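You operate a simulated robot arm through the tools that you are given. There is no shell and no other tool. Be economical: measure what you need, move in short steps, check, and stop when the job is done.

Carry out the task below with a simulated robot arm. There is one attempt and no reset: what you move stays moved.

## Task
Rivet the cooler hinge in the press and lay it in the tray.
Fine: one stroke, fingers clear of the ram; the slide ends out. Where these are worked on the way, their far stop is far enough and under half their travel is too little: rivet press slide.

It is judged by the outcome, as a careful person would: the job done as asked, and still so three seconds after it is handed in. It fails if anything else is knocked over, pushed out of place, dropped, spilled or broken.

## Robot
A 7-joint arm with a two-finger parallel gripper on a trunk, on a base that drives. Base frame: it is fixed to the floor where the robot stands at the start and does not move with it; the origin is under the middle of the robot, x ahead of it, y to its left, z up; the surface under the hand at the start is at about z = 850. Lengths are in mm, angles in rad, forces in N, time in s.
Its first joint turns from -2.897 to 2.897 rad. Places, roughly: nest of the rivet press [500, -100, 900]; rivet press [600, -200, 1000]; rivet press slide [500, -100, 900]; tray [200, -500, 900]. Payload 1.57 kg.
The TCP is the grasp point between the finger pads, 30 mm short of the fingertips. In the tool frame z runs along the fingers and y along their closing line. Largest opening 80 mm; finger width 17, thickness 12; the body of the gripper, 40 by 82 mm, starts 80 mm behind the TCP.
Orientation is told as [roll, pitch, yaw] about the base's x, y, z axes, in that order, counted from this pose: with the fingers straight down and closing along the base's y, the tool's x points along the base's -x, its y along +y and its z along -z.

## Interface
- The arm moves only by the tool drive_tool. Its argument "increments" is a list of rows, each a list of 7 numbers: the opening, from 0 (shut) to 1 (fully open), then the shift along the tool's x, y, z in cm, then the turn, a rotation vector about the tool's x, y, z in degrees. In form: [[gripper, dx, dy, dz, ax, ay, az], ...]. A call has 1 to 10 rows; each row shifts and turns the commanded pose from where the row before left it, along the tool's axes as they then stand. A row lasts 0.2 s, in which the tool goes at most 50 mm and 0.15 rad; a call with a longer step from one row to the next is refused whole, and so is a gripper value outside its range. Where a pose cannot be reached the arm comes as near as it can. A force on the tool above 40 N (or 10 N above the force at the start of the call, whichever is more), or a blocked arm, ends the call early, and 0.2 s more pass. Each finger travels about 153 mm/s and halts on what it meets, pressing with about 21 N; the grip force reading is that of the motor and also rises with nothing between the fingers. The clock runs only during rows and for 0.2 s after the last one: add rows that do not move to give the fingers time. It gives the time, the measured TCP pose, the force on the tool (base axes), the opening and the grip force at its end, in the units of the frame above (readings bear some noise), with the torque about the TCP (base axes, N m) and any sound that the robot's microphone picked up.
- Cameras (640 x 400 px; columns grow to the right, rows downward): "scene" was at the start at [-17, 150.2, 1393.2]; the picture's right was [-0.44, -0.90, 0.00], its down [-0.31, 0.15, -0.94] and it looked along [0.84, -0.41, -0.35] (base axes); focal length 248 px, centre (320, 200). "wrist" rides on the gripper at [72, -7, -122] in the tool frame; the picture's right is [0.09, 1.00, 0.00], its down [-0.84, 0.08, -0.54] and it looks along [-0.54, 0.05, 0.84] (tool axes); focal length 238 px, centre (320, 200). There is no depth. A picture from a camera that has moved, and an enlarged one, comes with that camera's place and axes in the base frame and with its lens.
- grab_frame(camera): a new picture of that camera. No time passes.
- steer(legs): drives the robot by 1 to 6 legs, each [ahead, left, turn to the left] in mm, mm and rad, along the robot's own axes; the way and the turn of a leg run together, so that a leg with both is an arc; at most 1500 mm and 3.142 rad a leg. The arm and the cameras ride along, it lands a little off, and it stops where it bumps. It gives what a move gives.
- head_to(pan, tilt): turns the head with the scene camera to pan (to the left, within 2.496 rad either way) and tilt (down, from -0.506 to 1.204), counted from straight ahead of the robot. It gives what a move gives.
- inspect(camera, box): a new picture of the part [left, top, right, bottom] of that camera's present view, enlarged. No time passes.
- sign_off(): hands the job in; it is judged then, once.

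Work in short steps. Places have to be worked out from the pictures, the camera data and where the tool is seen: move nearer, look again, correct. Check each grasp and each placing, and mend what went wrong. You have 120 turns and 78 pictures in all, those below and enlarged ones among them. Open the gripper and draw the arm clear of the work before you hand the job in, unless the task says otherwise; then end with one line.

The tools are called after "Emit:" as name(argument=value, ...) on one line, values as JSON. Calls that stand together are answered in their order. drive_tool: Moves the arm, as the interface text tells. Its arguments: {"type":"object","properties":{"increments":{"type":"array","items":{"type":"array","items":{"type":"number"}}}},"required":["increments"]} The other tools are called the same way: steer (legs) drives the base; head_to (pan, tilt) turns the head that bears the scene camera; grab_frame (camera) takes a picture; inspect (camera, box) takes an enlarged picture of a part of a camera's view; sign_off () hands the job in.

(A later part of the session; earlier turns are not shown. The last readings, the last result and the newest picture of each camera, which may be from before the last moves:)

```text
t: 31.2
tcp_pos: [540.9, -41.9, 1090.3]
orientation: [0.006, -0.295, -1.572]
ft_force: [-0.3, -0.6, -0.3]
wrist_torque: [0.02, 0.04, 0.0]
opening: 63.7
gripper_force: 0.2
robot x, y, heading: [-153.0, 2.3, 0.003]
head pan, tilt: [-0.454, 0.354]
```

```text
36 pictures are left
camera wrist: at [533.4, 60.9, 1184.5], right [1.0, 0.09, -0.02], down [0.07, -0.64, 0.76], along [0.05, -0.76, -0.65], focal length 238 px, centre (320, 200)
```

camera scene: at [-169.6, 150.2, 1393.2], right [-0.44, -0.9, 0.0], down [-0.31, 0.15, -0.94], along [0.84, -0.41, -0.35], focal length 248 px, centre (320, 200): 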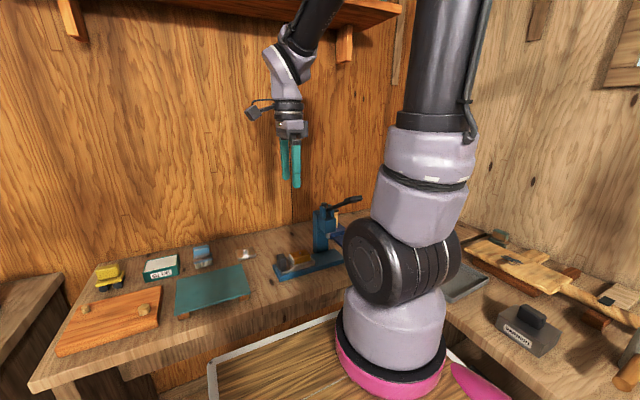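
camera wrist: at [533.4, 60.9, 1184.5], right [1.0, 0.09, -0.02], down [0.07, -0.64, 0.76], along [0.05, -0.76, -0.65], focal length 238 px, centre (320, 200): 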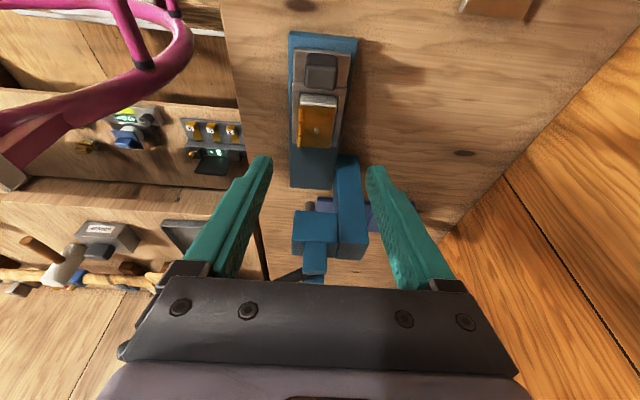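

Descend vertically onto the handle (decomposed in tilted tool axes), opening 64 mm around the ~33 mm handle.

Emit:
drive_tool(increments=[[0.8, 1.09, -0.1, 3.9, 0, 0, 0], [0.8, 1.09, -0.1, 3.9, 0, 0, 0], [0.8, 1.09, 0, 3.9, 0, 0, 0], [0.8, 0.8, 0, 2.8, 0, 0, 0], [0.8, 0, 0, 0, 0, 0, 0]])

Emit:
inspect(camera="scene", box=[260, 185, 388, 290])

Emit:
grab_frame(camera="wrist")

```text
t: 32.4
tcp_pos: [538.7, -46.4, 940.4]
orientation: [0.005, -0.295, -1.573]
ft_force: [-0.5, -0.9, 0.3]
wrist_torque: [0.02, -0.02, -0.03]
opening: 63.8
gripper_force: 0.0
robot x, y, heading: [-151.9, -0.8, -0.001]
head pan, tilt: [-0.454, 0.354]
```

```text
3.81 times, centred on (324, 238) of scene
camera zoom: at [-169.6, 150.2, 1393.2], right [-0.44, -0.9, 0.0], down [-0.31, 0.15, -0.94], along [0.84, -0.41, -0.35], focal length 947 px, centre (305, 57)
```

zoom: 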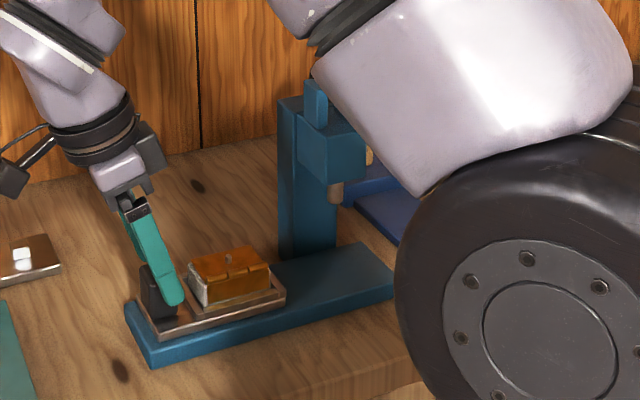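

```text
34 pictures are left
camera wrist: at [532.1, 57.6, 1035.0], right [1.0, 0.09, -0.02], down [0.07, -0.64, 0.76], along [0.05, -0.76, -0.65], focal length 238 px, centre (320, 200)
```

wrist: 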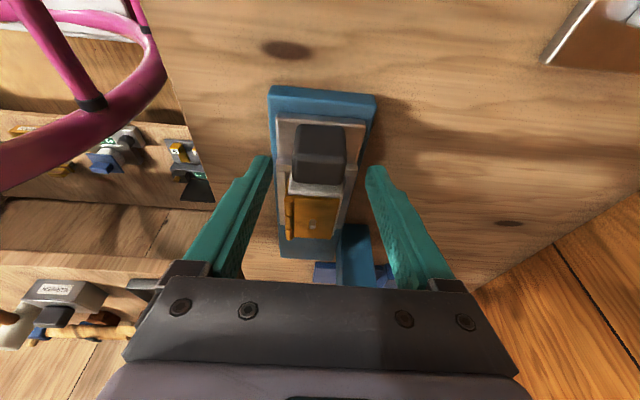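

Fingers straddle the handle. Lower ~10 mm and grip it.

Emit:
drive_tool(increments=[[0.8, 0.3, 0, 0.95, 0, 0, 0], [0.5, 0, 0, 0, 0, 0, 0], [0.2, 0, 0, 0, 0, 0, 0], [0, 0, 0, 0, 0, 0, 0], [0, 0, 0, 0, 0, 0, 0]])

```text
t: 33.6
tcp_pos: [538.1, -47.0, 928.2]
orientation: [0.0, -0.295, -1.572]
ft_force: [-11.1, -0.2, -3.5]
wrist_torque: [-0.47, 0.46, -0.23]
opening: 35.7
gripper_force: 42.3
robot x, y, heading: [-154.1, -0.4, 0.0]
head pan, tilt: [-0.454, 0.354]
```

Gripped (35.7 mm). Push the slide toward -y gently.

Emit:
drive_tool(increments=[[0, -0.48, -0.1, 0.15, 0, 0, 0], [0, -0.96, 0, 0.29, 0, 0, 0], [0, -1.43, 0, 0.44, 0, 0, 0], [0, -1.43, 0, 0.44, 0, 0, 0], [0, -0.96, 0, 0.29, 0, 0, 0], [0, 0, 0, 0, 0, 0, 0]])

Emit:
inspect(camera="scene", box=[260, 185, 388, 290])

```text
t: 35.0
tcp_pos: [537.1, -101.2, 928.9]
orientation: [0.007, -0.295, -1.575]
ft_force: [-3.4, 0.5, 27.1]
wrist_torque: [-0.18, 0.65, -0.27]
opening: 35.5
gripper_force: 42.9
robot x, y, heading: [-156.2, 2.2, 0.004]
head pan, tilt: [-0.454, 0.354]
```

```text
3.81 times, centred on (324, 238) of scene
camera zoom: at [-170.5, 150.4, 1393.2], right [-0.44, -0.9, 0.0], down [-0.31, 0.15, -0.94], along [0.84, -0.41, -0.35], focal length 947 px, centre (305, 57)
```

zoom: 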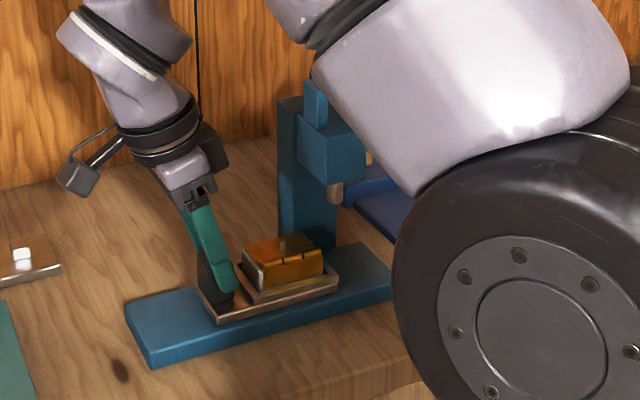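

Slide is moving well (54 mm). Relieve 1 mm downward pressure and push on toward the stop.

Emit:
drive_tool(increments=[[0, -0.03, 0, -0.1, 0, 0, 0], [0, -0.96, 0, 0.29, 0, 0, 0], [0, -1.2, 0, 0.36, 0, 0, 0], [0, -1.2, 0, 0.36, 0, 0, 0], [0, -0.96, 0, 0.29, 0, 0, 0], [0, -0.5, 0, 0.15, 0, 0, 0], [0, -0.4, 0, 0.12, 0, 0, 0], [0, -0.4, 0, 0.12, 0, 0, 0]])

Emit:
inspect(camera="scene", box=[260, 185, 388, 290])

```text
t: 36.8
tcp_pos: [539.1, -156.9, 929.8]
orientation: [0.002, -0.295, -1.571]
ft_force: [2.5, 11.3, -5.1]
wrist_torque: [-0.04, -0.01, -0.17]
opening: 35.8
gripper_force: 42.5
robot x, y, heading: [-153.2, 2.2, -0.0]
head pan, tilt: [-0.454, 0.354]
```

```text
3.81 times, centred on (324, 238) of scene
camera zoom: at [-169.4, 150.8, 1393.2], right [-0.44, -0.9, 0.0], down [-0.31, 0.15, -0.94], along [0.84, -0.41, -0.35], focal length 947 px, centre (305, 57)
```

zoom: 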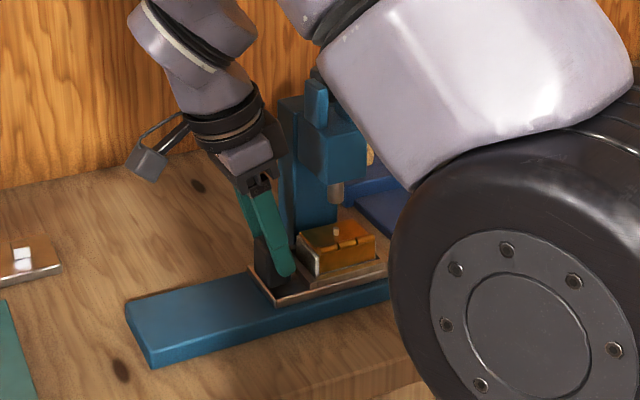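

110 mm of travel with rising resistance; one more small push to confirm the stop.

Emit:
drive_tool(increments=[[0, -0.3, 0, 0.09, 0, 0, 0], [0, -0.2, 0, 0.06, 0, 0, 0], [0, 0, 0, 0, 0, 0, 0]])

```text
t: 37.6
tcp_pos: [536.8, -163.4, 929.2]
orientation: [0.002, -0.297, -1.571]
ft_force: [-1.2, 27.6, -3.6]
wrist_torque: [0.57, 0.37, -0.13]
opening: 36.0
gripper_force: 42.9
robot x, y, heading: [-152.1, -3.0, 0.003]
head pan, tilt: [-0.454, 0.354]
```

Still crept 5 mm; force 28 N. Push slightly further and look.

Emit:
drive_tool(increments=[[0, -0.2, 0, 0.06, 0, 0, 0], [0, -0.2, 0, 0.06, 0, 0, 0], [0, 0, 0, 0, 0, 0, 0]])

Emit:
grab_frame(camera="wrist")

Emit:
inspect(camera="scene", box=[300, 215, 364, 267])

```text
t: 38.4
tcp_pos: [537.2, -167.2, 931.2]
orientation: [0.003, -0.295, -1.572]
ft_force: [-4.3, 28.0, -0.6]
wrist_torque: [0.66, 0.34, -0.12]
opening: 35.6
gripper_force: 42.8
robot x, y, heading: [-152.4, 0.3, -0.003]
head pan, tilt: [-0.454, 0.354]
```

```text
31 pictures are left
camera wrist: at [531.0, -63.0, 1024.8], right [1.0, 0.09, -0.02], down [0.07, -0.64, 0.76], along [0.05, -0.76, -0.65], focal length 238 px, centre (320, 200)
```

wrist: 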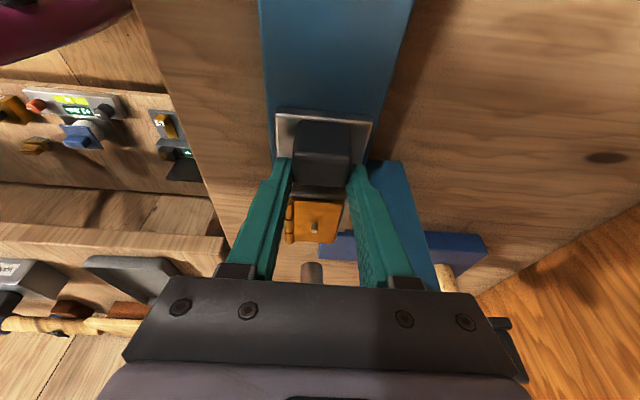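

```text
7.69 times, centred on (332, 241) of scene
camera zoom: at [-169.7, 151.3, 1393.1], right [-0.44, -0.9, 0.0], down [-0.31, 0.15, -0.94], along [0.84, -0.41, -0.35], focal length 1912 px, centre (228, -115)
```

zoom: 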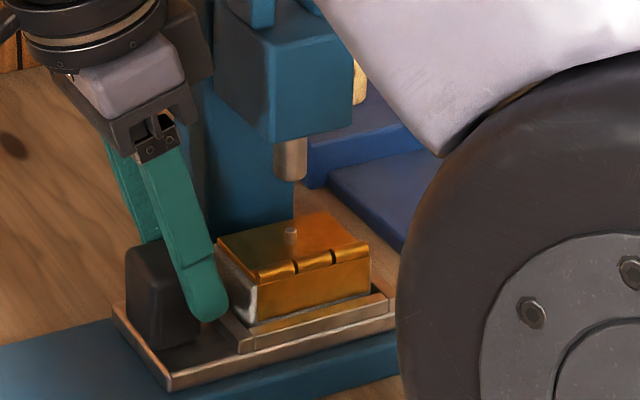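

The slide is at its stop (fingers slid along the handle) and the rivet lies under the ram. Open slightly and withdraw up and back along +y.

Emit:
drive_tool(increments=[[0.6, 0, 0, 0, 0, 0, 0], [0.6, 0, 0, 0, 0, 0, 0], [0.6, 1, 0, -0.5, 0, 0, 0], [0.6, 1, 0, -3, 0, 0, 0], [0.6, 2, 0, -4, 0, 0, 0], [0.6, 2, 0, -4, 0, 0, 0], [0.6, 3, 0, -3.5, 0, 0, 0], [0.6, 3, 0, -3.5, 0, 0, 0], [0.6, 0, 0, 0, 0, 0, 0]])

Emit:
inspect(camera="scene", box=[260, 170, 388, 290])

```text
t: 40.4
tcp_pos: [535.7, 0.1, 1070.6]
orientation: [0.004, -0.297, -1.573]
ft_force: [-0.2, -0.2, -0.4]
wrist_torque: [0.01, -0.01, -0.02]
opening: 48.0
gripper_force: 0.1
robot x, y, heading: [-147.1, -4.2, -0.003]
head pan, tilt: [-0.454, 0.354]
```

```text
3.33 times, centred on (324, 230) of scene
camera zoom: at [-169.5, 150.2, 1393.2], right [-0.44, -0.9, 0.0], down [-0.31, 0.15, -0.94], along [0.84, -0.41, -0.35], focal length 828 px, centre (307, 100)
```

zoom: 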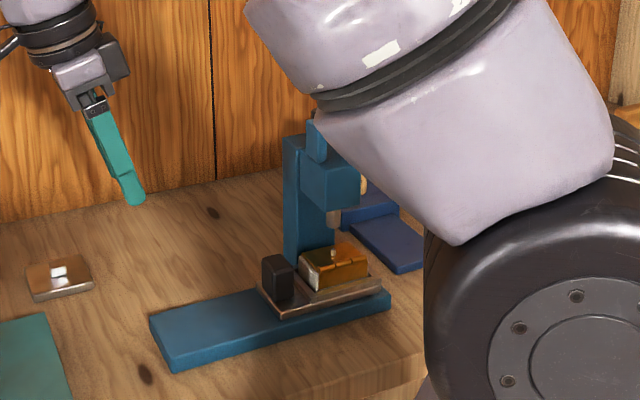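

Slide in, rivet under the ram. Now untilt, close the fingers and go above the lever knob at about (385,-228), z≈1250.

Emit:
drive_tool(increments=[[0.6, 0, 0, -1, 0, 8.5, 0], [0.3, 0, 0, -2, 0, 8.4, 0], [0, 0, 0, -4.5, 0, 0, 0], [0, 0, 0, -4.5, 0, 0, 0], [0, 0, 0, -4.5, 0, 0, 0], [0, 0, -3, -2.5, 0, 0, 0], [0, 0, -4.5, 0, 0, 0, 0], [0, 0, -4.5, 0, 0, 0, 0], [0, 0, -3.1, 0, 0, 0, 0], [0, 0, 0, 0, 0, 0, 0]])

Emit:
drive_tool(increments=[[0, -3, 0, 0, 0, 0, 0], [0, -4.5, 0, 0, 0, 0, 0], [0, -4.5, 0, 0, 0, 0, 0], [0, -4.5, 0, 0, 0, 0, 0], [0, -2.5, 0, 0, 0, 0, 0], [0, 0, 0, 0, 0, 0, 0]])

Emit:
grab_frame(camera="wrist")

Emit:
grab_frame(camera="scene")

```text
t: 42.6
tcp_pos: [385.9, 7.1, 1259.5]
orientation: [0.004, 0.001, -1.571]
ft_force: [0.2, 0.7, 1.1]
wrist_torque: [0.0, 0.02, 0.0]
opening: 0.1
gripper_force: 20.8
robot x, y, heading: [-157.9, 1.2, -0.003]
head pan, tilt: [-0.454, 0.354]
```

```text
t: 44.0
tcp_pos: [383.9, -182.5, 1261.7]
orientation: [0.003, -0.001, -1.57]
ft_force: [-0.2, 0.3, -0.2]
wrist_torque: [-0.04, 0.01, 0.01]
opening: 0.0
gripper_force: 21.2
robot x, y, heading: [-150.0, -0.1, -0.001]
head pan, tilt: [-0.454, 0.354]
```

```text
28 pictures are left
camera wrist: at [377.8, -111.3, 1382.3], right [1.0, 0.09, 0.0], down [0.07, -0.84, 0.54], along [0.05, -0.54, -0.84], focal length 238 px, centre (320, 200)
```

wrist: 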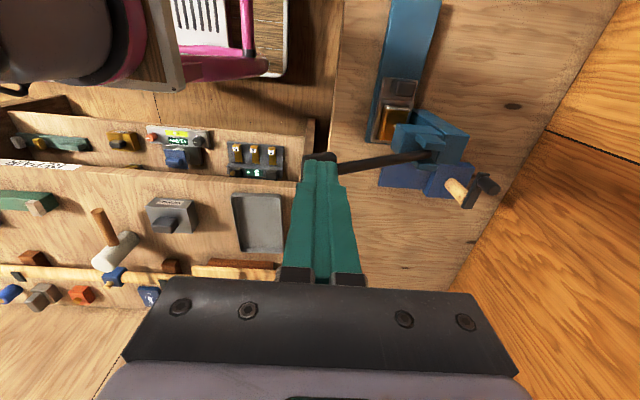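

```text
27 pictures are left
camera scene: at [-169.6, 150.3, 1393.2], right [-0.44, -0.9, 0.0], down [-0.31, 0.15, -0.94], along [0.84, -0.41, -0.35], focal length 248 px, centre (320, 200)
```

scene: 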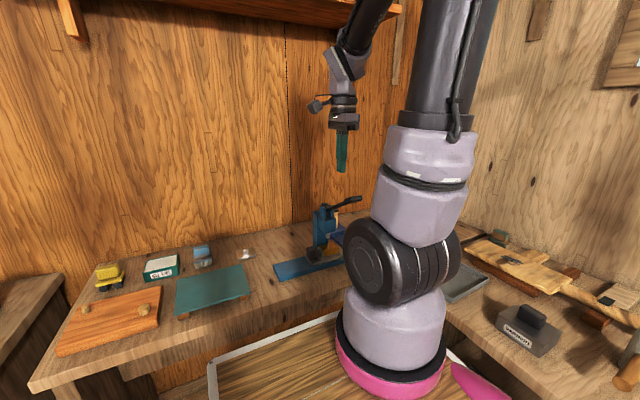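

Lever in view below. Move over the knob (y≈-227) and descend to ~10–20 mm above it.

Emit:
drive_tool(increments=[[0, -4.5, 0.2, 0, 0, 0, 0], [0, 0, 0, 2.5, 0, 0, 0], [0, 0, 0, 2, 0, 0, 0], [0, 0, 0, 0, 0, 0, 0]])

Emit:
inspect(camera="scene", box=[290, 150, 390, 250])

Emit:
inspect(camera="wrist", box=[240, 60, 480, 280])

```text
t: 45.0
tcp_pos: [387.3, -228.2, 1216.8]
orientation: [0.005, 0.0, -1.571]
ft_force: [0.3, 0.9, -0.6]
wrist_torque: [0.04, 0.03, -0.05]
opening: 0.0
gripper_force: 21.5
robot x, y, heading: [-152.7, 0.6, 0.004]
head pan, tilt: [-0.454, 0.354]
```

```text
4.00 times, centred on (340, 200) of scene
camera zoom: at [-169.6, 150.2, 1393.2], right [-0.44, -0.9, 0.0], down [-0.31, 0.15, -0.94], along [0.84, -0.41, -0.35], focal length 994 px, centre (240, 200)
```

zoom: 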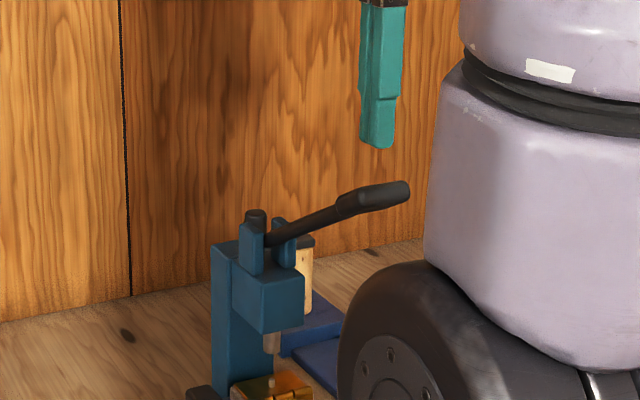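

```text
1.82 times, centred on (360, 170) of wrist
camera zoom: at [380.2, -156.5, 1337.2], right [1.0, 0.09, 0.0], down [0.07, -0.84, 0.54], along [0.05, -0.54, -0.84], focal length 433 px, centre (247, 254)
```

zoom: 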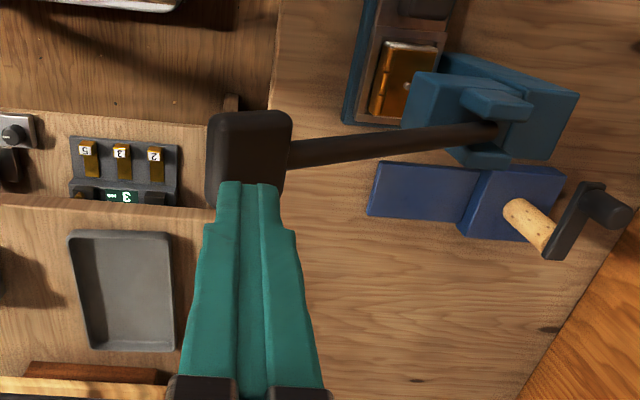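

Fingertips are ~20 mm above the knob and centred. Start pressing straight down.

Emit:
drive_tool(increments=[[0, 0, 0, 1.2, 0, 0, 0], [0, 0, 0, 1.2, 0, 0, 0], [0, 0, 0, 1.2, 0, 0, 0], [0, 0, 0, 1.2, 0, 0, 0], [0, 0, 0, 1.2, 0, 0, 0], [0, 0, 0, 0, 0, 0, 0]])

Emit:
inspect(camera="scene", box=[290, 150, 390, 250])

```text
t: 46.4
tcp_pos: [387.1, -228.6, 1153.4]
orientation: [0.006, 0.001, -1.571]
ft_force: [0.3, 0.0, 0.2]
wrist_torque: [0.0, -0.03, -0.03]
opening: 0.1
gripper_force: 20.4
robot x, y, heading: [-152.5, -0.4, -0.004]
head pan, tilt: [-0.454, 0.354]
```

```text
4.00 times, centred on (340, 200) of scene
camera zoom: at [-169.6, 150.2, 1393.2], right [-0.44, -0.9, 0.0], down [-0.31, 0.15, -0.94], along [0.84, -0.41, -0.35], focal length 994 px, centre (240, 200)
```

zoom: 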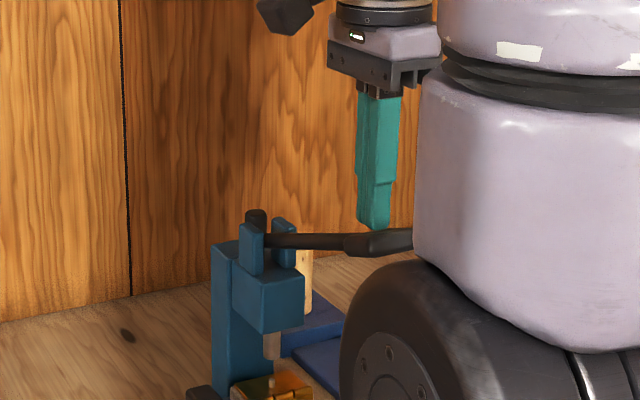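

Lever moves down easily, and the ram starts descending. Continue pressing.

Emit:
drive_tool(increments=[[0, 0, 0, 1.2, 0, 0, 0], [0, 0, 0, 1.2, 0, 0, 0], [0, 0, 0, 1.2, 0, 0, 0], [0, 0, 0, 1.2, 0, 0, 0], [0, 0, 0, 0, 0, 0, 0]])

Emit:
inspect(camera="scene", box=[290, 170, 390, 270])

```text
t: 47.6
tcp_pos: [386.5, -229.3, 1107.0]
orientation: [0.004, -0.001, -1.572]
ft_force: [-0.5, -0.2, -0.7]
wrist_torque: [-0.01, -0.01, -0.03]
opening: 0.1
gripper_force: 21.5
robot x, y, heading: [-154.0, 0.2, 0.003]
head pan, tilt: [-0.454, 0.354]
```

```text
4.00 times, centred on (340, 220) of scene
camera zoom: at [-169.6, 150.2, 1393.2], right [-0.44, -0.9, 0.0], down [-0.31, 0.15, -0.94], along [0.84, -0.41, -0.35], focal length 994 px, centre (240, 120)
```

zoom: 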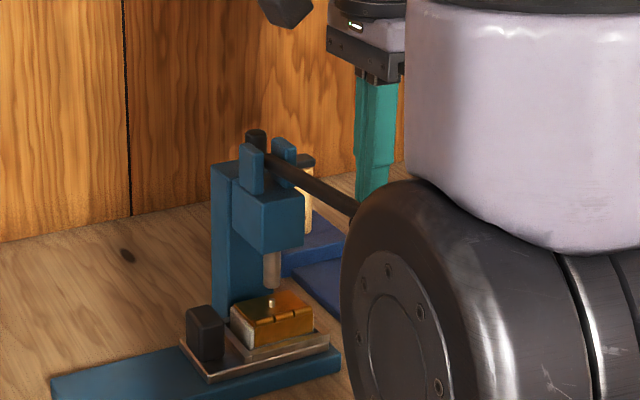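

The ram is just above the rivet. Keep pressing in smaller steps to the bottom of the stroke.

Emit:
drive_tool(increments=[[0, 0, 0, 0.8, 0, 0, 0], [0, 0, 0, 0.8, 0, 0, 0], [0, 0, 0, 0.8, 0, 0, 0], [0, 0, 0, 0.8, 0, 0, 0], [0, 0, 0, 0, 0, 0, 0]])

Emit:
inspect(camera="scene", box=[290, 170, 390, 270])

```text
t: 48.8
tcp_pos: [387.3, -229.4, 1074.2]
orientation: [0.003, -0.001, -1.571]
ft_force: [0.5, -0.7, 0.0]
wrist_torque: [0.0, 0.01, 0.0]
opening: 0.1
gripper_force: 21.1
robot x, y, heading: [-150.4, -1.3, 0.003]
head pan, tilt: [-0.454, 0.354]
```

```text
4.00 times, centred on (340, 220) of scene
camera zoom: at [-169.6, 150.2, 1393.2], right [-0.44, -0.9, 0.0], down [-0.31, 0.15, -0.94], along [0.84, -0.41, -0.35], focal length 994 px, centre (240, 120)
```

zoom: 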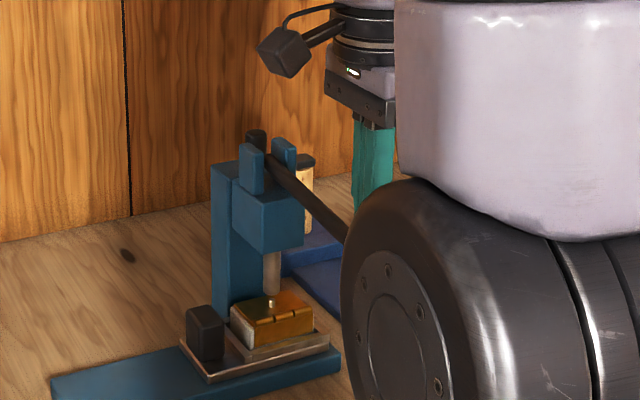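

Ram nearly on the rivet. Continue down.

Emit:
drive_tool(increments=[[0, 0, 0, 0.8, 0, 0, 0], [0, 0, 0, 0.8, 0, 0, 0], [0, 0, 0, 0.8, 0, 0, 0], [0, 0, 0, 0.8, 0, 0, 0], [0, 0, 0, 0, 0, 0, 0]])

Emit:
inspect(camera="scene", box=[290, 170, 390, 270])

```text
t: 50.0
tcp_pos: [388.3, -229.0, 1042.9]
orientation: [0.004, -0.001, -1.571]
ft_force: [0.1, 0.0, -0.2]
wrist_torque: [0.03, 0.01, 0.02]
opening: 0.1
gripper_force: 21.1
robot x, y, heading: [-151.7, 0.7, -0.0]
head pan, tilt: [-0.454, 0.354]
```

```text
4.00 times, centred on (340, 220) of scene
camera zoom: at [-169.6, 150.2, 1393.2], right [-0.44, -0.9, 0.0], down [-0.31, 0.15, -0.94], along [0.84, -0.41, -0.35], focal length 994 px, centre (240, 120)
```

zoom: 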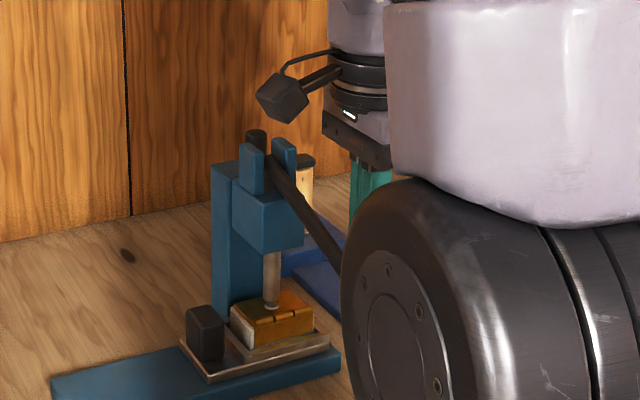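

Ram appears to be on the rivet. Press further until it bottoms.

Emit:
drive_tool(increments=[[0, 0, 0, 0.5, 0, 0, 0], [0, 0, 0, 0.5, 0, 0, 0], [0, 0, 0, 0.5, 0, 0, 0], [0, 0, 0, 0.5, 0, 0, 0], [0, 0, 0, 0, 0, 0, 0]])

Emit:
inspect(camera="scene", box=[290, 190, 370, 270])

```text
t: 51.2
tcp_pos: [388.4, -229.6, 1022.6]
orientation: [0.005, -0.001, -1.572]
ft_force: [-0.6, 0.0, 0.6]
wrist_torque: [-0.04, 0.01, 0.0]
opening: 0.0
gripper_force: 20.5
robot x, y, heading: [-150.5, 1.1, 0.003]
head pan, tilt: [-0.454, 0.354]
```

```text
5.00 times, centred on (330, 230) of scene
camera zoom: at [-169.6, 150.2, 1393.2], right [-0.44, -0.9, 0.0], down [-0.31, 0.15, -0.94], along [0.84, -0.41, -0.35], focal length 1243 px, centre (270, 50)
```

zoom: 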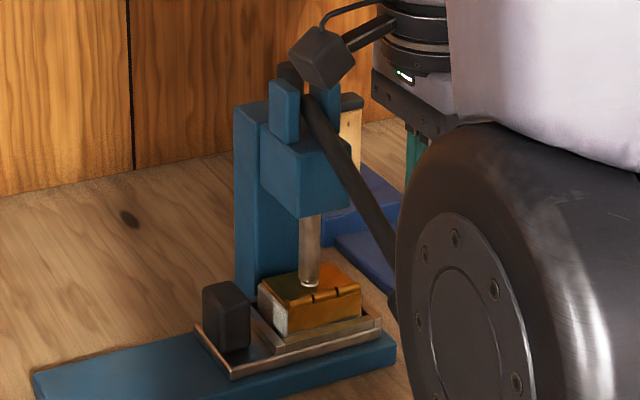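

Still no resistance; continue down carefully.

Emit:
drive_tool(increments=[[0, 0, 0, 0.5, 0, 0, 0], [0, 0, 0, 0.5, 0, 0, 0], [0, 0, 0, 0.5, 0, 0, 0], [0, 0, 0, 0.5, 0, 0, 0], [0, 0, 0, 0.5, 0, 0, 0], [0, 0, 0, 0.5, 0, 0, 0]])

Emit:
inspect(camera="scene", box=[290, 190, 370, 270])

```text
t: 52.3
tcp_pos: [388.1, -228.7, 1005.2]
orientation: [0.009, 0.0, -1.573]
ft_force: [-11.7, 3.1, 32.1]
wrist_torque: [0.08, -0.01, 0.02]
opening: 0.3
gripper_force: 20.9
robot x, y, heading: [-152.1, -0.2, 0.002]
head pan, tilt: [-0.454, 0.354]
stopped in row 5: the force on the tool passed its limit at 52 N (the readings are from after the stop); the commanded pose is now the measured one
```

```text
5.00 times, centred on (330, 230) of scene
camera zoom: at [-170.9, 150.7, 1393.1], right [-0.44, -0.9, 0.0], down [-0.31, 0.15, -0.94], along [0.84, -0.41, -0.35], focal length 1243 px, centre (270, 50)
```

zoom: 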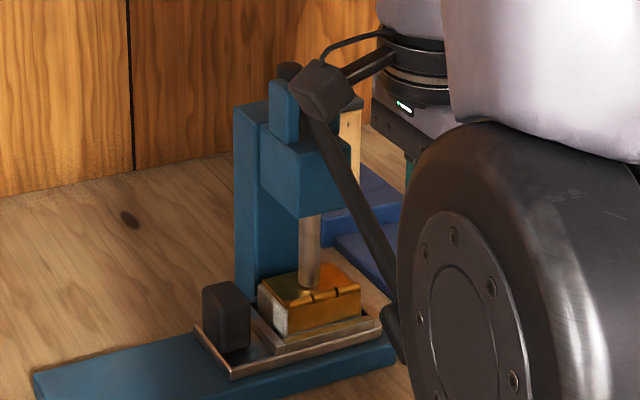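

Resistance with the ram on the hinge. One more small push (without releasing) to be sure it is at the bottom.

Emit:
drive_tool(increments=[[0, 0, 0, 0.3, 0, 0, 0], [0, 0, 0, 0.3, 0, 0, 0], [0, 0, 0, 0, 0, 0, 0]])

```text
t: 52.6
tcp_pos: [388.1, -229.5, 1003.5]
orientation: [0.012, 0.0, -1.573]
ft_force: [-13.2, 1.5, 37.2]
wrist_torque: [0.09, -0.02, 0.03]
opening: 0.0
gripper_force: 21.0
robot x, y, heading: [-150.2, -0.0, 0.001]
head pan, tilt: [-0.454, 0.354]
stopped in row 1: the force on the tool passed its limit at 52 N (the readings are from after the stop); the commanded pose is now the measured one
```

Firm stop: stroke done. Raise the hand and see whether the lever follows.

Emit:
drive_tool(increments=[[0, 0, 0, -1, 0, 0, 0], [0, 0, 0, -2.5, 0, 0, 0], [0, 0, 0, -3, 0, 0, 0], [0, 0, 0, -3, 0, 0, 0], [0, 0, 0, -3, 0, 0, 0], [0, 0, 0, -3, 0, 0, 0], [0, 0, 0, 0, 0, 0, 0]])

Emit:
inspect(camera="scene", box=[290, 170, 390, 270])

```text
t: 54.2
tcp_pos: [388.2, -228.7, 1157.8]
orientation: [0.011, 0.0, -1.571]
ft_force: [-0.6, -0.3, 0.3]
wrist_torque: [0.01, 0.04, 0.01]
opening: 0.1
gripper_force: 20.8
robot x, y, heading: [-152.0, -0.1, -0.002]
head pan, tilt: [-0.454, 0.354]
```

```text
4.00 times, centred on (340, 220) of scene
camera zoom: at [-169.6, 150.2, 1393.2], right [-0.44, -0.9, 0.0], down [-0.31, 0.15, -0.94], along [0.84, -0.41, -0.35], focal length 994 px, centre (240, 120)
```

zoom: 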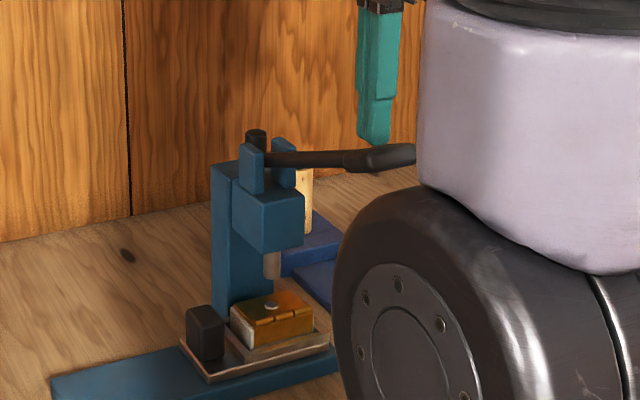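

The lever sprang back with the ram up and the rivet is headed. Now retreat from the lever: up, then +y.

Emit:
drive_tool(increments=[[0, 0, 0, -4, 0, 0, 0], [0, 0, 0, -4.5, 0, 0, 0], [0, 0, 0, -3, 0, 0, 0], [0, 4, 0, 0, 0, 0, 0], [0, 4.7, 0, 0, 0, 0, 0], [0, 4.7, 0, 0, 0, 0, 0], [0, 4.7, 0, 0, 0, 0, 0], [0, 4.7, 0, 0, 0, 0, 0], [0, 0, 0, 0, 0, 0, 0]])

Emit:
drive_tool(increments=[[0.3, 0, 3.5, 2, 0, 0, 0], [0.6, 0, 3.8, 3, 0, 0, 0], [0.75, 0, 3.8, 3, 0, 0, 0], [0.75, 0, 3.7, 3, 0, 0, 0], [0.75, 0, 0, 4, 0, 0, 0], [0.75, 0, 0, 4, 0, 0, 0], [0.75, 0, 0, 0, 0, -8.5, 0], [0.75, 0, 0, 0, 0, -8.5, 0], [0.75, 0, 0, 0, 0, 0, 0]])

Emit:
grab_frame(camera="wrist")

```text
t: 56.2
tcp_pos: [386.2, -2.7, 1274.6]
orientation: [0.011, -0.001, -1.572]
ft_force: [0.6, -0.5, 0.5]
wrist_torque: [0.01, 0.0, 0.01]
opening: 0.2
gripper_force: 21.2
robot x, y, heading: [-155.1, -2.2, 0.006]
head pan, tilt: [-0.454, 0.354]
```

```text
t: 58.2
tcp_pos: [536.8, -1.0, 1084.4]
orientation: [0.011, -0.298, -1.575]
ft_force: [-0.1, -0.1, 0.1]
wrist_torque: [0.02, 0.0, 0.02]
opening: 59.9
gripper_force: 0.2
robot x, y, heading: [-153.6, 0.3, 0.001]
head pan, tilt: [-0.454, 0.354]
```

```text
17 pictures are left
camera wrist: at [529.8, 103.4, 1179.1], right [1.0, 0.09, -0.02], down [0.07, -0.64, 0.76], along [0.06, -0.76, -0.64], focal length 238 px, centre (320, 200)
```

wrist: 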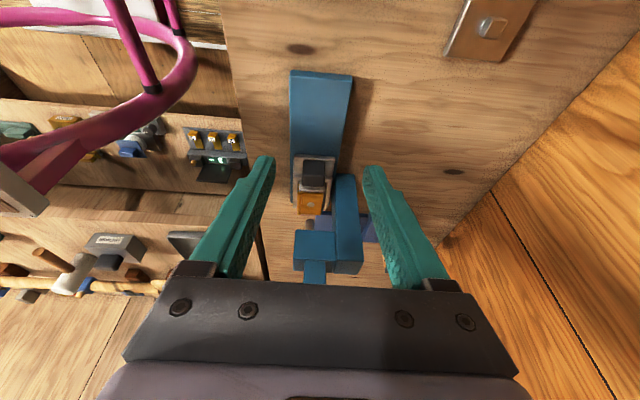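

Handle now near (538,-159). Descend along the diagonal onto it.

Emit:
drive_tool(increments=[[0.75, -1.97, 0.1, 3.82, 0, 0, 0], [0.75, -1.97, 0, 3.82, 0, 0, 0], [0.75, -1.97, 0, 3.82, 0, 0, 0], [0.75, -1.97, 0, 3.82, 0, 0, 0], [0.75, -1.2, 0, 2.3, 0, 0, 0], [0.75, -0.77, 0, 1.52, 0, 0, 0], [0.75, 0, 0, 0, 0, 0, 0]])

Emit:
inspect(camera="scene", box=[290, 190, 386, 286])

```text
t: 59.8
tcp_pos: [539.7, -151.5, 932.4]
orientation: [0.011, -0.297, -1.575]
ft_force: [-0.6, -0.2, -0.7]
wrist_torque: [-0.04, 0.04, -0.04]
opening: 59.8
gripper_force: 0.1
robot x, y, heading: [-149.8, -1.7, 0.003]
head pan, tilt: [-0.454, 0.354]
```

```text
4.17 times, centred on (338, 238) of scene
camera zoom: at [-169.7, 150.3, 1393.2], right [-0.44, -0.9, 0.0], down [-0.31, 0.15, -0.94], along [0.84, -0.41, -0.35], focal length 1036 px, centre (245, 42)
```

zoom: 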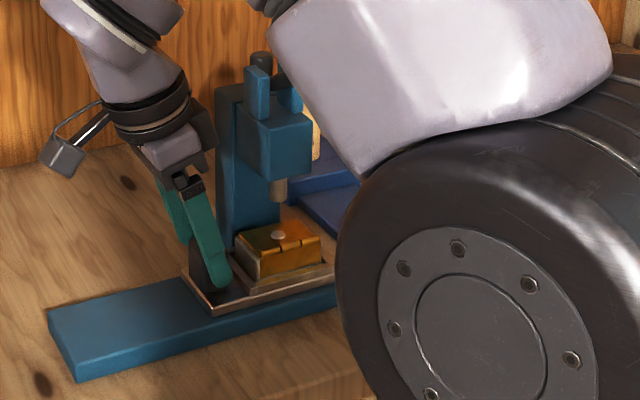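

Rivet headed. Grip the handle and pull the slide out.

Emit:
drive_tool(increments=[[0.5, 0, 0, 0, 0, 0, 0], [0.2, 0, 0, 0, 0, 0, 0], [0, 0, 0, 0, 0, 0, 0], [0, 0, 0, 0, 0, 0, 0], [0, 0.48, 0, -0.15, 0, 0, 0], [0, 0.96, 0, -0.29, 0, 0, 0], [0, 1.43, 0, -0.44, 0, 0, 0], [0, 1.43, 0, -0.44, 0, 0, 0], [0, 1.43, 0, -0.44, 0, 0, 0], [0, 1.43, 0, -0.44, 0, 0, 0]])

Emit:
drive_tool(increments=[[0, 1.2, 0, -0.36, 0, 0, 0], [0, 0.96, 0, -0.29, 0, 0, 0], [0, 0.8, 0, -0.24, 0, 0, 0], [0, 0.4, 0, -0.12, 0, 0, 0], [0, 0, 0, 0, 0, 0, 0]])

Emit:
inspect(camera="scene", box=[260, 190, 356, 286])

```text
t: 61.8
tcp_pos: [536.7, -97.2, 930.9]
orientation: [0.01, -0.298, -1.576]
ft_force: [-9.4, -0.7, 19.7]
wrist_torque: [0.58, 0.92, 0.41]
opening: 36.0
gripper_force: 42.2
robot x, y, heading: [-152.9, -2.2, 0.004]
head pan, tilt: [-0.454, 0.354]
stopped in row 9: the force on the tool passed its limit at 41 N (the readings are from after the stop); the commanded pose is now the measured one
```

```text
t: 63.0
tcp_pos: [537.1, -64.0, 930.9]
orientation: [0.009, -0.297, -1.578]
ft_force: [-15.1, -0.6, 17.3]
wrist_torque: [-0.01, 1.11, 0.22]
opening: 35.6
gripper_force: 42.2
robot x, y, heading: [-150.0, 0.7, 0.001]
head pan, tilt: [-0.454, 0.354]
```

```text
4.17 times, centred on (308, 238) of scene
camera zoom: at [-170.7, 150.3, 1393.2], right [-0.44, -0.9, 0.0], down [-0.31, 0.15, -0.94], along [0.84, -0.41, -0.35], focal length 1036 px, centre (370, 42)
```

zoom: 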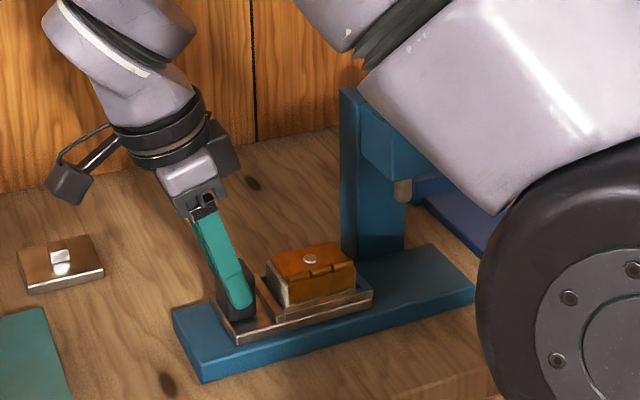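

Almost out; relieve the vertical load and pull the remaining ~25 mm to the stop.

Emit:
drive_tool(increments=[[0, -0.03, -0.1, -0.1, 0, 0, 0], [0, 0.8, 0, -0.24, 0, 0, 0], [0, 0.8, 0, -0.24, 0, 0, 0], [0, 0.5, 0, -0.15, 0, 0, 0], [0, 0.4, 0, -0.12, 0, 0, 0], [0, 0.3, 0, -0.09, 0, 0, 0], [0, 0, 0, 0, 0, 0, 0]])

```text
t: 64.6
tcp_pos: [537.0, -35.4, 930.8]
orientation: [0.011, -0.297, -1.578]
ft_force: [-12.8, -27.6, 3.8]
wrist_torque: [-0.65, 1.12, 0.09]
opening: 35.7
gripper_force: 42.8
robot x, y, heading: [-153.8, -0.8, -0.002]
head pan, tilt: [-0.454, 0.354]
```

At the out stop (27 N). Release, withdraw, untilt, and hover above the nest to look.

Emit:
drive_tool(increments=[[0.8, 0, 0, 0, 0, 0, 0], [0.8, 0, 0, -0.3, 0, 0, 0], [0.8, 0, 0, -3, 0, 0, 0], [0.8, 0, 0, -4, 0, 0, 0], [0.8, 0, 0, -4, 0, 8.5, 0], [0.8, 0, 0, 0, 0, 8.5, 0], [0.8, -4, 0, 0, 0, 0, 0], [0.8, -4.5, 0, 0, 0, 0, 0], [0.8, -3, 0.1, 0, 0, 0, 0], [0.8, 0, 0, 0, 0, 0, 0]])

Emit:
grab_frame(camera="wrist")

```text
t: 66.8
tcp_pos: [536.2, -115.8, 1040.8]
orientation: [0.01, 0.0, -1.572]
ft_force: [0.2, -0.4, 0.3]
wrist_torque: [-0.03, -0.03, -0.02]
opening: 64.2
gripper_force: 0.1
robot x, y, heading: [-150.9, 0.0, -0.001]
head pan, tilt: [-0.454, 0.354]
```

```text
14 pictures are left
camera wrist: at [529.1, -43.1, 1160.6], right [1.0, 0.09, 0.01], down [0.07, -0.84, 0.54], along [0.06, -0.54, -0.84], focal length 238 px, centre (320, 200)
```

wrist: 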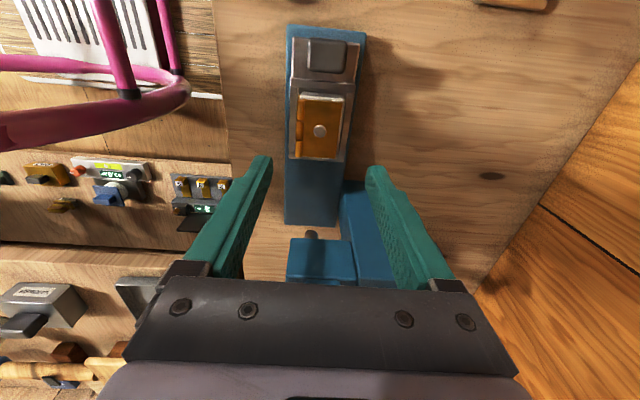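

Rivet head at ≈(539,-119), so hinge centre ≈(537,-120). Descend with the fingers either side to just above the rim, then grip.

Emit:
drive_tool(increments=[[0.8, -0.4, 0.05, 3, 0, 0, 0], [0.8, 0, 0, 3.5, 0, 0, 0], [0.8, 0, 0, 3, 0, 0, 0], [0.8, 0, 0, 1.7, 0, 0, 0], [0.8, 0, 0, 0.5, 0, 0, 0], [0.8, 0, 0, 0, 0, 0, 0]])

Emit:
inspect(camera="wrist", box=[200, 40, 440, 280])

```text
t: 68.2
tcp_pos: [538.3, -118.2, 922.8]
orientation: [0.012, -0.001, -1.574]
ft_force: [0.1, -0.3, -0.5]
wrist_torque: [-0.01, 0.02, -0.02]
opening: 64.0
gripper_force: 0.1
robot x, y, heading: [-151.2, 4.5, 0.002]
head pan, tilt: [-0.454, 0.354]
```

```text
1.67 times, centred on (320, 160) of wrist
camera zoom: at [531.1, -46.9, 1043.4], right [1.0, 0.09, 0.01], down [0.07, -0.84, 0.54], along [0.06, -0.54, -0.84], focal length 397 px, centre (320, 267)
```

zoom: 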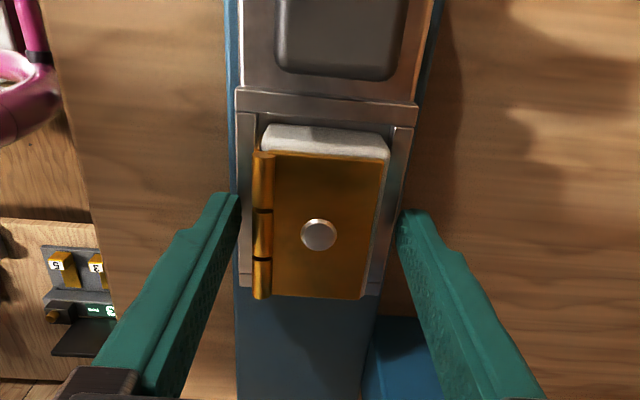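

Aligned. Close and lift slowly.

Emit:
drive_tool(increments=[[0.65, 0, 0, 0.05, 0, 0, 0], [0.5, 0, 0, 0, 0, 0, 0], [0.2, 0, 0, 0, 0, 0, 0], [0, 0, 0, 0, 0, 0, 0], [0, 0, 0, 0, 0, 0, 0], [0, 0, 0, -0.2, 0, 0, 0], [0, 0, 0, -0.3, 0, 0, 0], [0, 0, 0, -0.4, 0, 0, 0], [0, 0, 0, -0.4, 0, 0, 0], [0, 0, 0, -0.4, 0, 0, 0]])

Emit:
inspect(camera="scene", box=[260, 190, 356, 286])

```text
t: 70.4
tcp_pos: [538.2, -119.2, 937.3]
orientation: [0.012, 0.0, -1.573]
ft_force: [0.1, 0.2, -0.9]
wrist_torque: [0.04, 0.0, 0.01]
opening: 45.6
gripper_force: 20.4
robot x, y, heading: [-155.3, -0.9, -0.004]
head pan, tilt: [-0.454, 0.354]
```

```text
4.17 times, centred on (308, 238) of scene
camera zoom: at [-169.7, 150.3, 1393.2], right [-0.44, -0.9, 0.0], down [-0.31, 0.15, -0.94], along [0.84, -0.41, -0.35], focal length 1036 px, centre (370, 42)
```

zoom: 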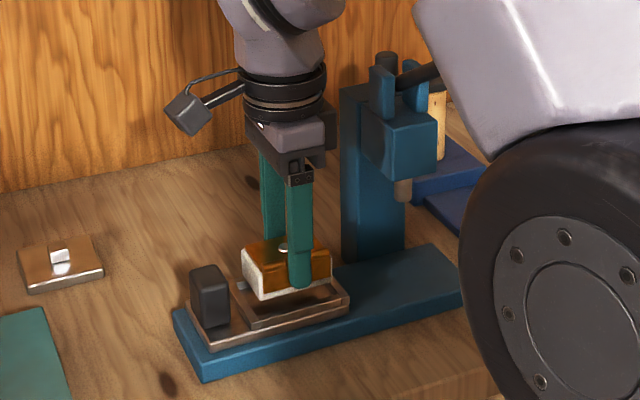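

Hinge is held and lifted. Raise to z≈1280 to clear the lever; tray estimated at x 180–298, y -430…-615, centre (240,-524).

Emit:
drive_tool(increments=[[0, 0, 0, -1, 0, 0, 0], [0, 0, 0, -2, 0, 0, 0], [0, 0, 0, -3, 0, 0, 0], [0, 0, 0, -4, 0, 0, 0], [0, 0, 0, -4, 0, 0, 0], [0, 0, 0, -4, 0, 0, 0], [0, 0, 0, -4, 0, 0, 0], [0, 0, 0, -4, 0, 0, 0], [0, 0, 0, -4, 0, 0, 0], [0, 0, 0, -3, 0, 0, 0]])

```text
t: 72.6
tcp_pos: [532.9, -118.6, 1269.0]
orientation: [0.012, 0.0, -1.573]
ft_force: [0.0, -0.7, -1.9]
wrist_torque: [-0.01, 0.02, 0.02]
opening: 45.4
gripper_force: 20.8
robot x, y, heading: [-153.5, 0.1, 0.0]
head pan, tilt: [-0.454, 0.354]
```

Still held (45 mm). Traverse toward the tray at this height.

Emit:
drive_tool(increments=[[0, -0.81, -0.59, -0.5, 0, 0, 0], [0, -1.62, -1.17, -0.5, 0, 0, 0], [0, -2.43, -1.76, 0, 0, 0, 0], [0, -3.24, -2.34, 0, 0, 0, 0], [0, -3.24, -2.34, 0, 0, 0, 0], [0, -3.24, -2.34, 0, 0, 0, 0], [0, -3.24, -2.34, 0, 0, 0, 0], [0, -3.24, -2.34, 0, 0, 0, 0], [0, -3.24, -2.34, 0, 0, 0, 0], [0, -3.24, -2.34, 0, 0, 0, 0]])

Emit:
drive_tool(increments=[[0, -3.24, -2.34, 0, 0, 0, 0], [0, -3.24, -2.34, 0, 0, 0, 0], [0, -3.24, -2.34, 0, 0, 0, 0], [0, -2.0, -1.5, 0, 0, 0, 0], [0, -0.9, -0.6, 0, 0, 0, 0], [0, 0, 0, 0, 0, 0, 0]])

Emit:
head_to(pan=-0.95, tilt=0.5)

Emit:
grab_frame(camera="scene")

Emit:
grab_frame(camera="wrist")

```text
t: 74.8
tcp_pos: [334.6, -393.8, 1278.6]
orientation: [0.01, 0.0, -1.57]
ft_force: [-0.1, 0.3, -1.6]
wrist_torque: [-0.03, 0.04, 0.01]
opening: 45.4
gripper_force: 21.1
robot x, y, heading: [-150.8, 2.0, -0.0]
head pan, tilt: [-0.454, 0.354]
```

```text
t: 76.2
tcp_pos: [244.1, -520.0, 1274.5]
orientation: [0.011, 0.001, -1.573]
ft_force: [-0.5, 0.0, -1.2]
wrist_torque: [-0.01, 0.02, -0.05]
opening: 45.6
gripper_force: 21.0
robot x, y, heading: [-153.5, 2.1, 0.002]
head pan, tilt: [-0.454, 0.354]
```

```text
t: 77.1
tcp_pos: [244.3, -520.7, 1275.4]
orientation: [0.011, 0.0, -1.575]
ft_force: [0.0, 0.2, -1.8]
wrist_torque: [0.01, -0.01, 0.0]
opening: 45.5
gripper_force: 20.6
robot x, y, heading: [-152.1, 2.5, 0.001]
head pan, tilt: [-0.949, 0.499]
```

```text
11 pictures are left
camera scene: at [-200.4, 117.1, 1379.9], right [-0.81, -0.58, 0.0], down [-0.28, 0.39, -0.88], along [0.51, -0.71, -0.48], focal length 248 px, centre (320, 200)
```

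scene: 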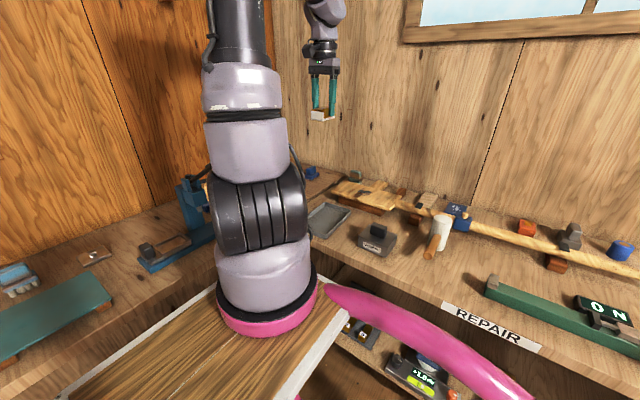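

```text
10 pictures are left
camera wrist: at [236.1, -448.6, 1395.9], right [1.0, 0.09, 0.01], down [0.07, -0.84, 0.54], along [0.06, -0.54, -0.84], focal length 238 px, centre (320, 200)
```

wrist: 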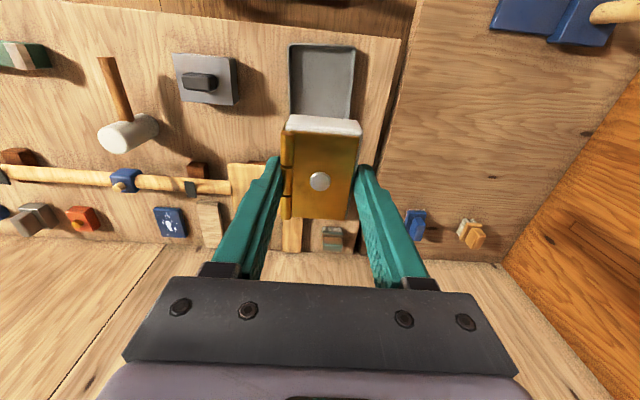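

Tray is below, centre ≈ (246,-527). Descend to z≈1010 and recheck.

Emit:
drive_tool(increments=[[0, 0, 0.2, 1.5, 0, 0, 0], [0, 0, 0, 3, 0, 0, 0], [0, 0, 0, 4, 0, 0, 0], [0, 0, 0, 4, 0, 0, 0], [0, 0, 0, 4, 0, 0, 0], [0, 0, 0, 4, 0, 0, 0], [0, 0, 0, 3.5, 0, 0, 0], [0, 0, 0, 2, 0, 0, 0], [0, 0, 0, 1, 0, 0, 0], [0, 0, 0, 0, 0, 0, 0]])

Emit:
grab_frame(camera="wrist")

Emit:
inspect(camera="scene", box=[270, 130, 390, 250])

```text
t: 79.3
tcp_pos: [249.9, -519.8, 1006.9]
orientation: [0.01, -0.001, -1.572]
ft_force: [0.2, -0.1, -1.3]
wrist_torque: [-0.03, 0.0, 0.0]
opening: 45.4
gripper_force: 21.5
robot x, y, heading: [-155.3, 1.5, 0.003]
head pan, tilt: [-0.949, 0.499]
```

```text
9 pictures are left
camera wrist: at [242.8, -447.2, 1128.0], right [1.0, 0.09, 0.01], down [0.07, -0.84, 0.54], along [0.06, -0.54, -0.84], focal length 238 px, centre (320, 200)
```

wrist: 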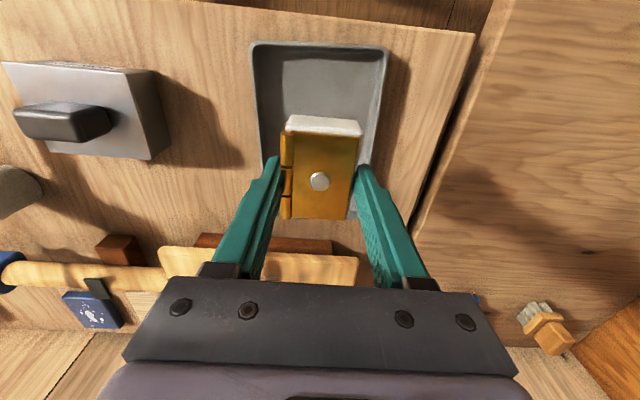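

```text
3.33 times, centred on (330, 190) of scene
camera zoom: at [-200.5, 117.1, 1379.9], right [-0.81, -0.58, 0.0], down [-0.28, 0.39, -0.88], along [0.51, -0.71, -0.48], focal length 828 px, centre (287, 233)
```

zoom: 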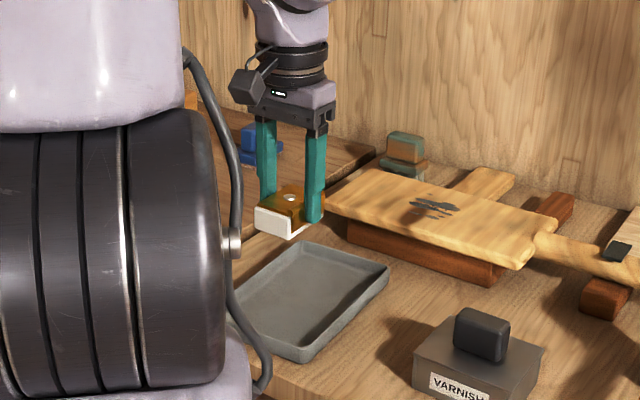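

Hinge is over the tray, with clearance all around. Lower to z≈915, then feel for the floor.

Emit:
drive_tool(increments=[[0, -0.2, -0.2, 1.5, 0, 0, 0], [0, 0, 0, 2.5, 0, 0, 0], [0, 0, 0, 2.5, 0, 0, 0], [0, 0, 0, 1.7, 0, 0, 0], [0, 0, 0, 0.8, 0, 0, 0], [0, 0, 0, 0, 0, 0, 0]])

Emit:
drive_tool(increments=[[0, 0, 0, 0.3, 0, 0, 0], [0, 0, 0, 0.3, 0, 0, 0], [0, 0, 0, 0.2, 0, 0, 0], [0, 0, 0, 0.2, 0, 0, 0], [0, 0, 0, 0.2, 0, 0, 0], [0, 0, 0, 0.2, 0, 0, 0]])

Emit:
inspect(camera="scene", box=[290, 150, 390, 250])

```text
t: 80.7
tcp_pos: [247.8, -522.6, 915.5]
orientation: [0.009, 0.0, -1.573]
ft_force: [-0.8, 0.1, -1.2]
wrist_torque: [0.05, -0.04, 0.0]
opening: 45.4
gripper_force: 20.7
robot x, y, heading: [-154.7, -3.3, 0.005]
head pan, tilt: [-0.949, 0.499]
```

```text
t: 82.1
tcp_pos: [248.7, -523.0, 902.8]
orientation: [0.011, 0.001, -1.572]
ft_force: [-0.8, -0.3, -2.1]
wrist_torque: [0.01, 0.0, 0.05]
opening: 45.4
gripper_force: 20.7
robot x, y, heading: [-153.1, 4.9, 0.001]
head pan, tilt: [-0.949, 0.499]
```

```text
4.00 times, centred on (340, 200) of scene
camera zoom: at [-200.5, 117.0, 1379.9], right [-0.81, -0.58, 0.0], down [-0.28, 0.39, -0.88], along [0.51, -0.71, -0.48], focal length 994 px, centre (240, 200)
```

zoom: 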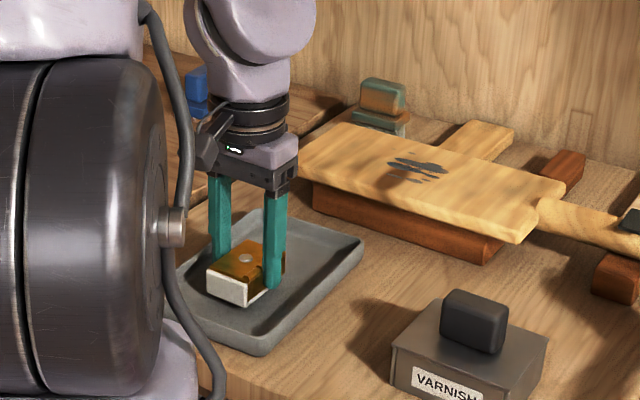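

Inside the tray outline, still no contact. Continue in 2 mm steps.

Emit:
drive_tool(increments=[[0, 0, 0, 0.2, 0, 0, 0], [0, 0, 0, 0.2, 0, 0, 0], [0, 0, 0, 0.2, 0, 0, 0], [0, 0, 0, 0.2, 0, 0, 0], [0, 0, 0, 0.2, 0, 0, 0], [0, 0, 0, 0.2, 0, 0, 0], [0, 0, 0, 0.2, 0, 0, 0]])

```text
t: 83.7
tcp_pos: [249.8, -523.9, 888.4]
orientation: [0.009, -0.002, -1.574]
ft_force: [1.0, -3.2, 15.3]
wrist_torque: [-0.09, 0.19, 0.0]
opening: 45.5
gripper_force: 21.1
robot x, y, heading: [-152.7, -2.5, 0.002]
head pan, tilt: [-0.949, 0.499]
```

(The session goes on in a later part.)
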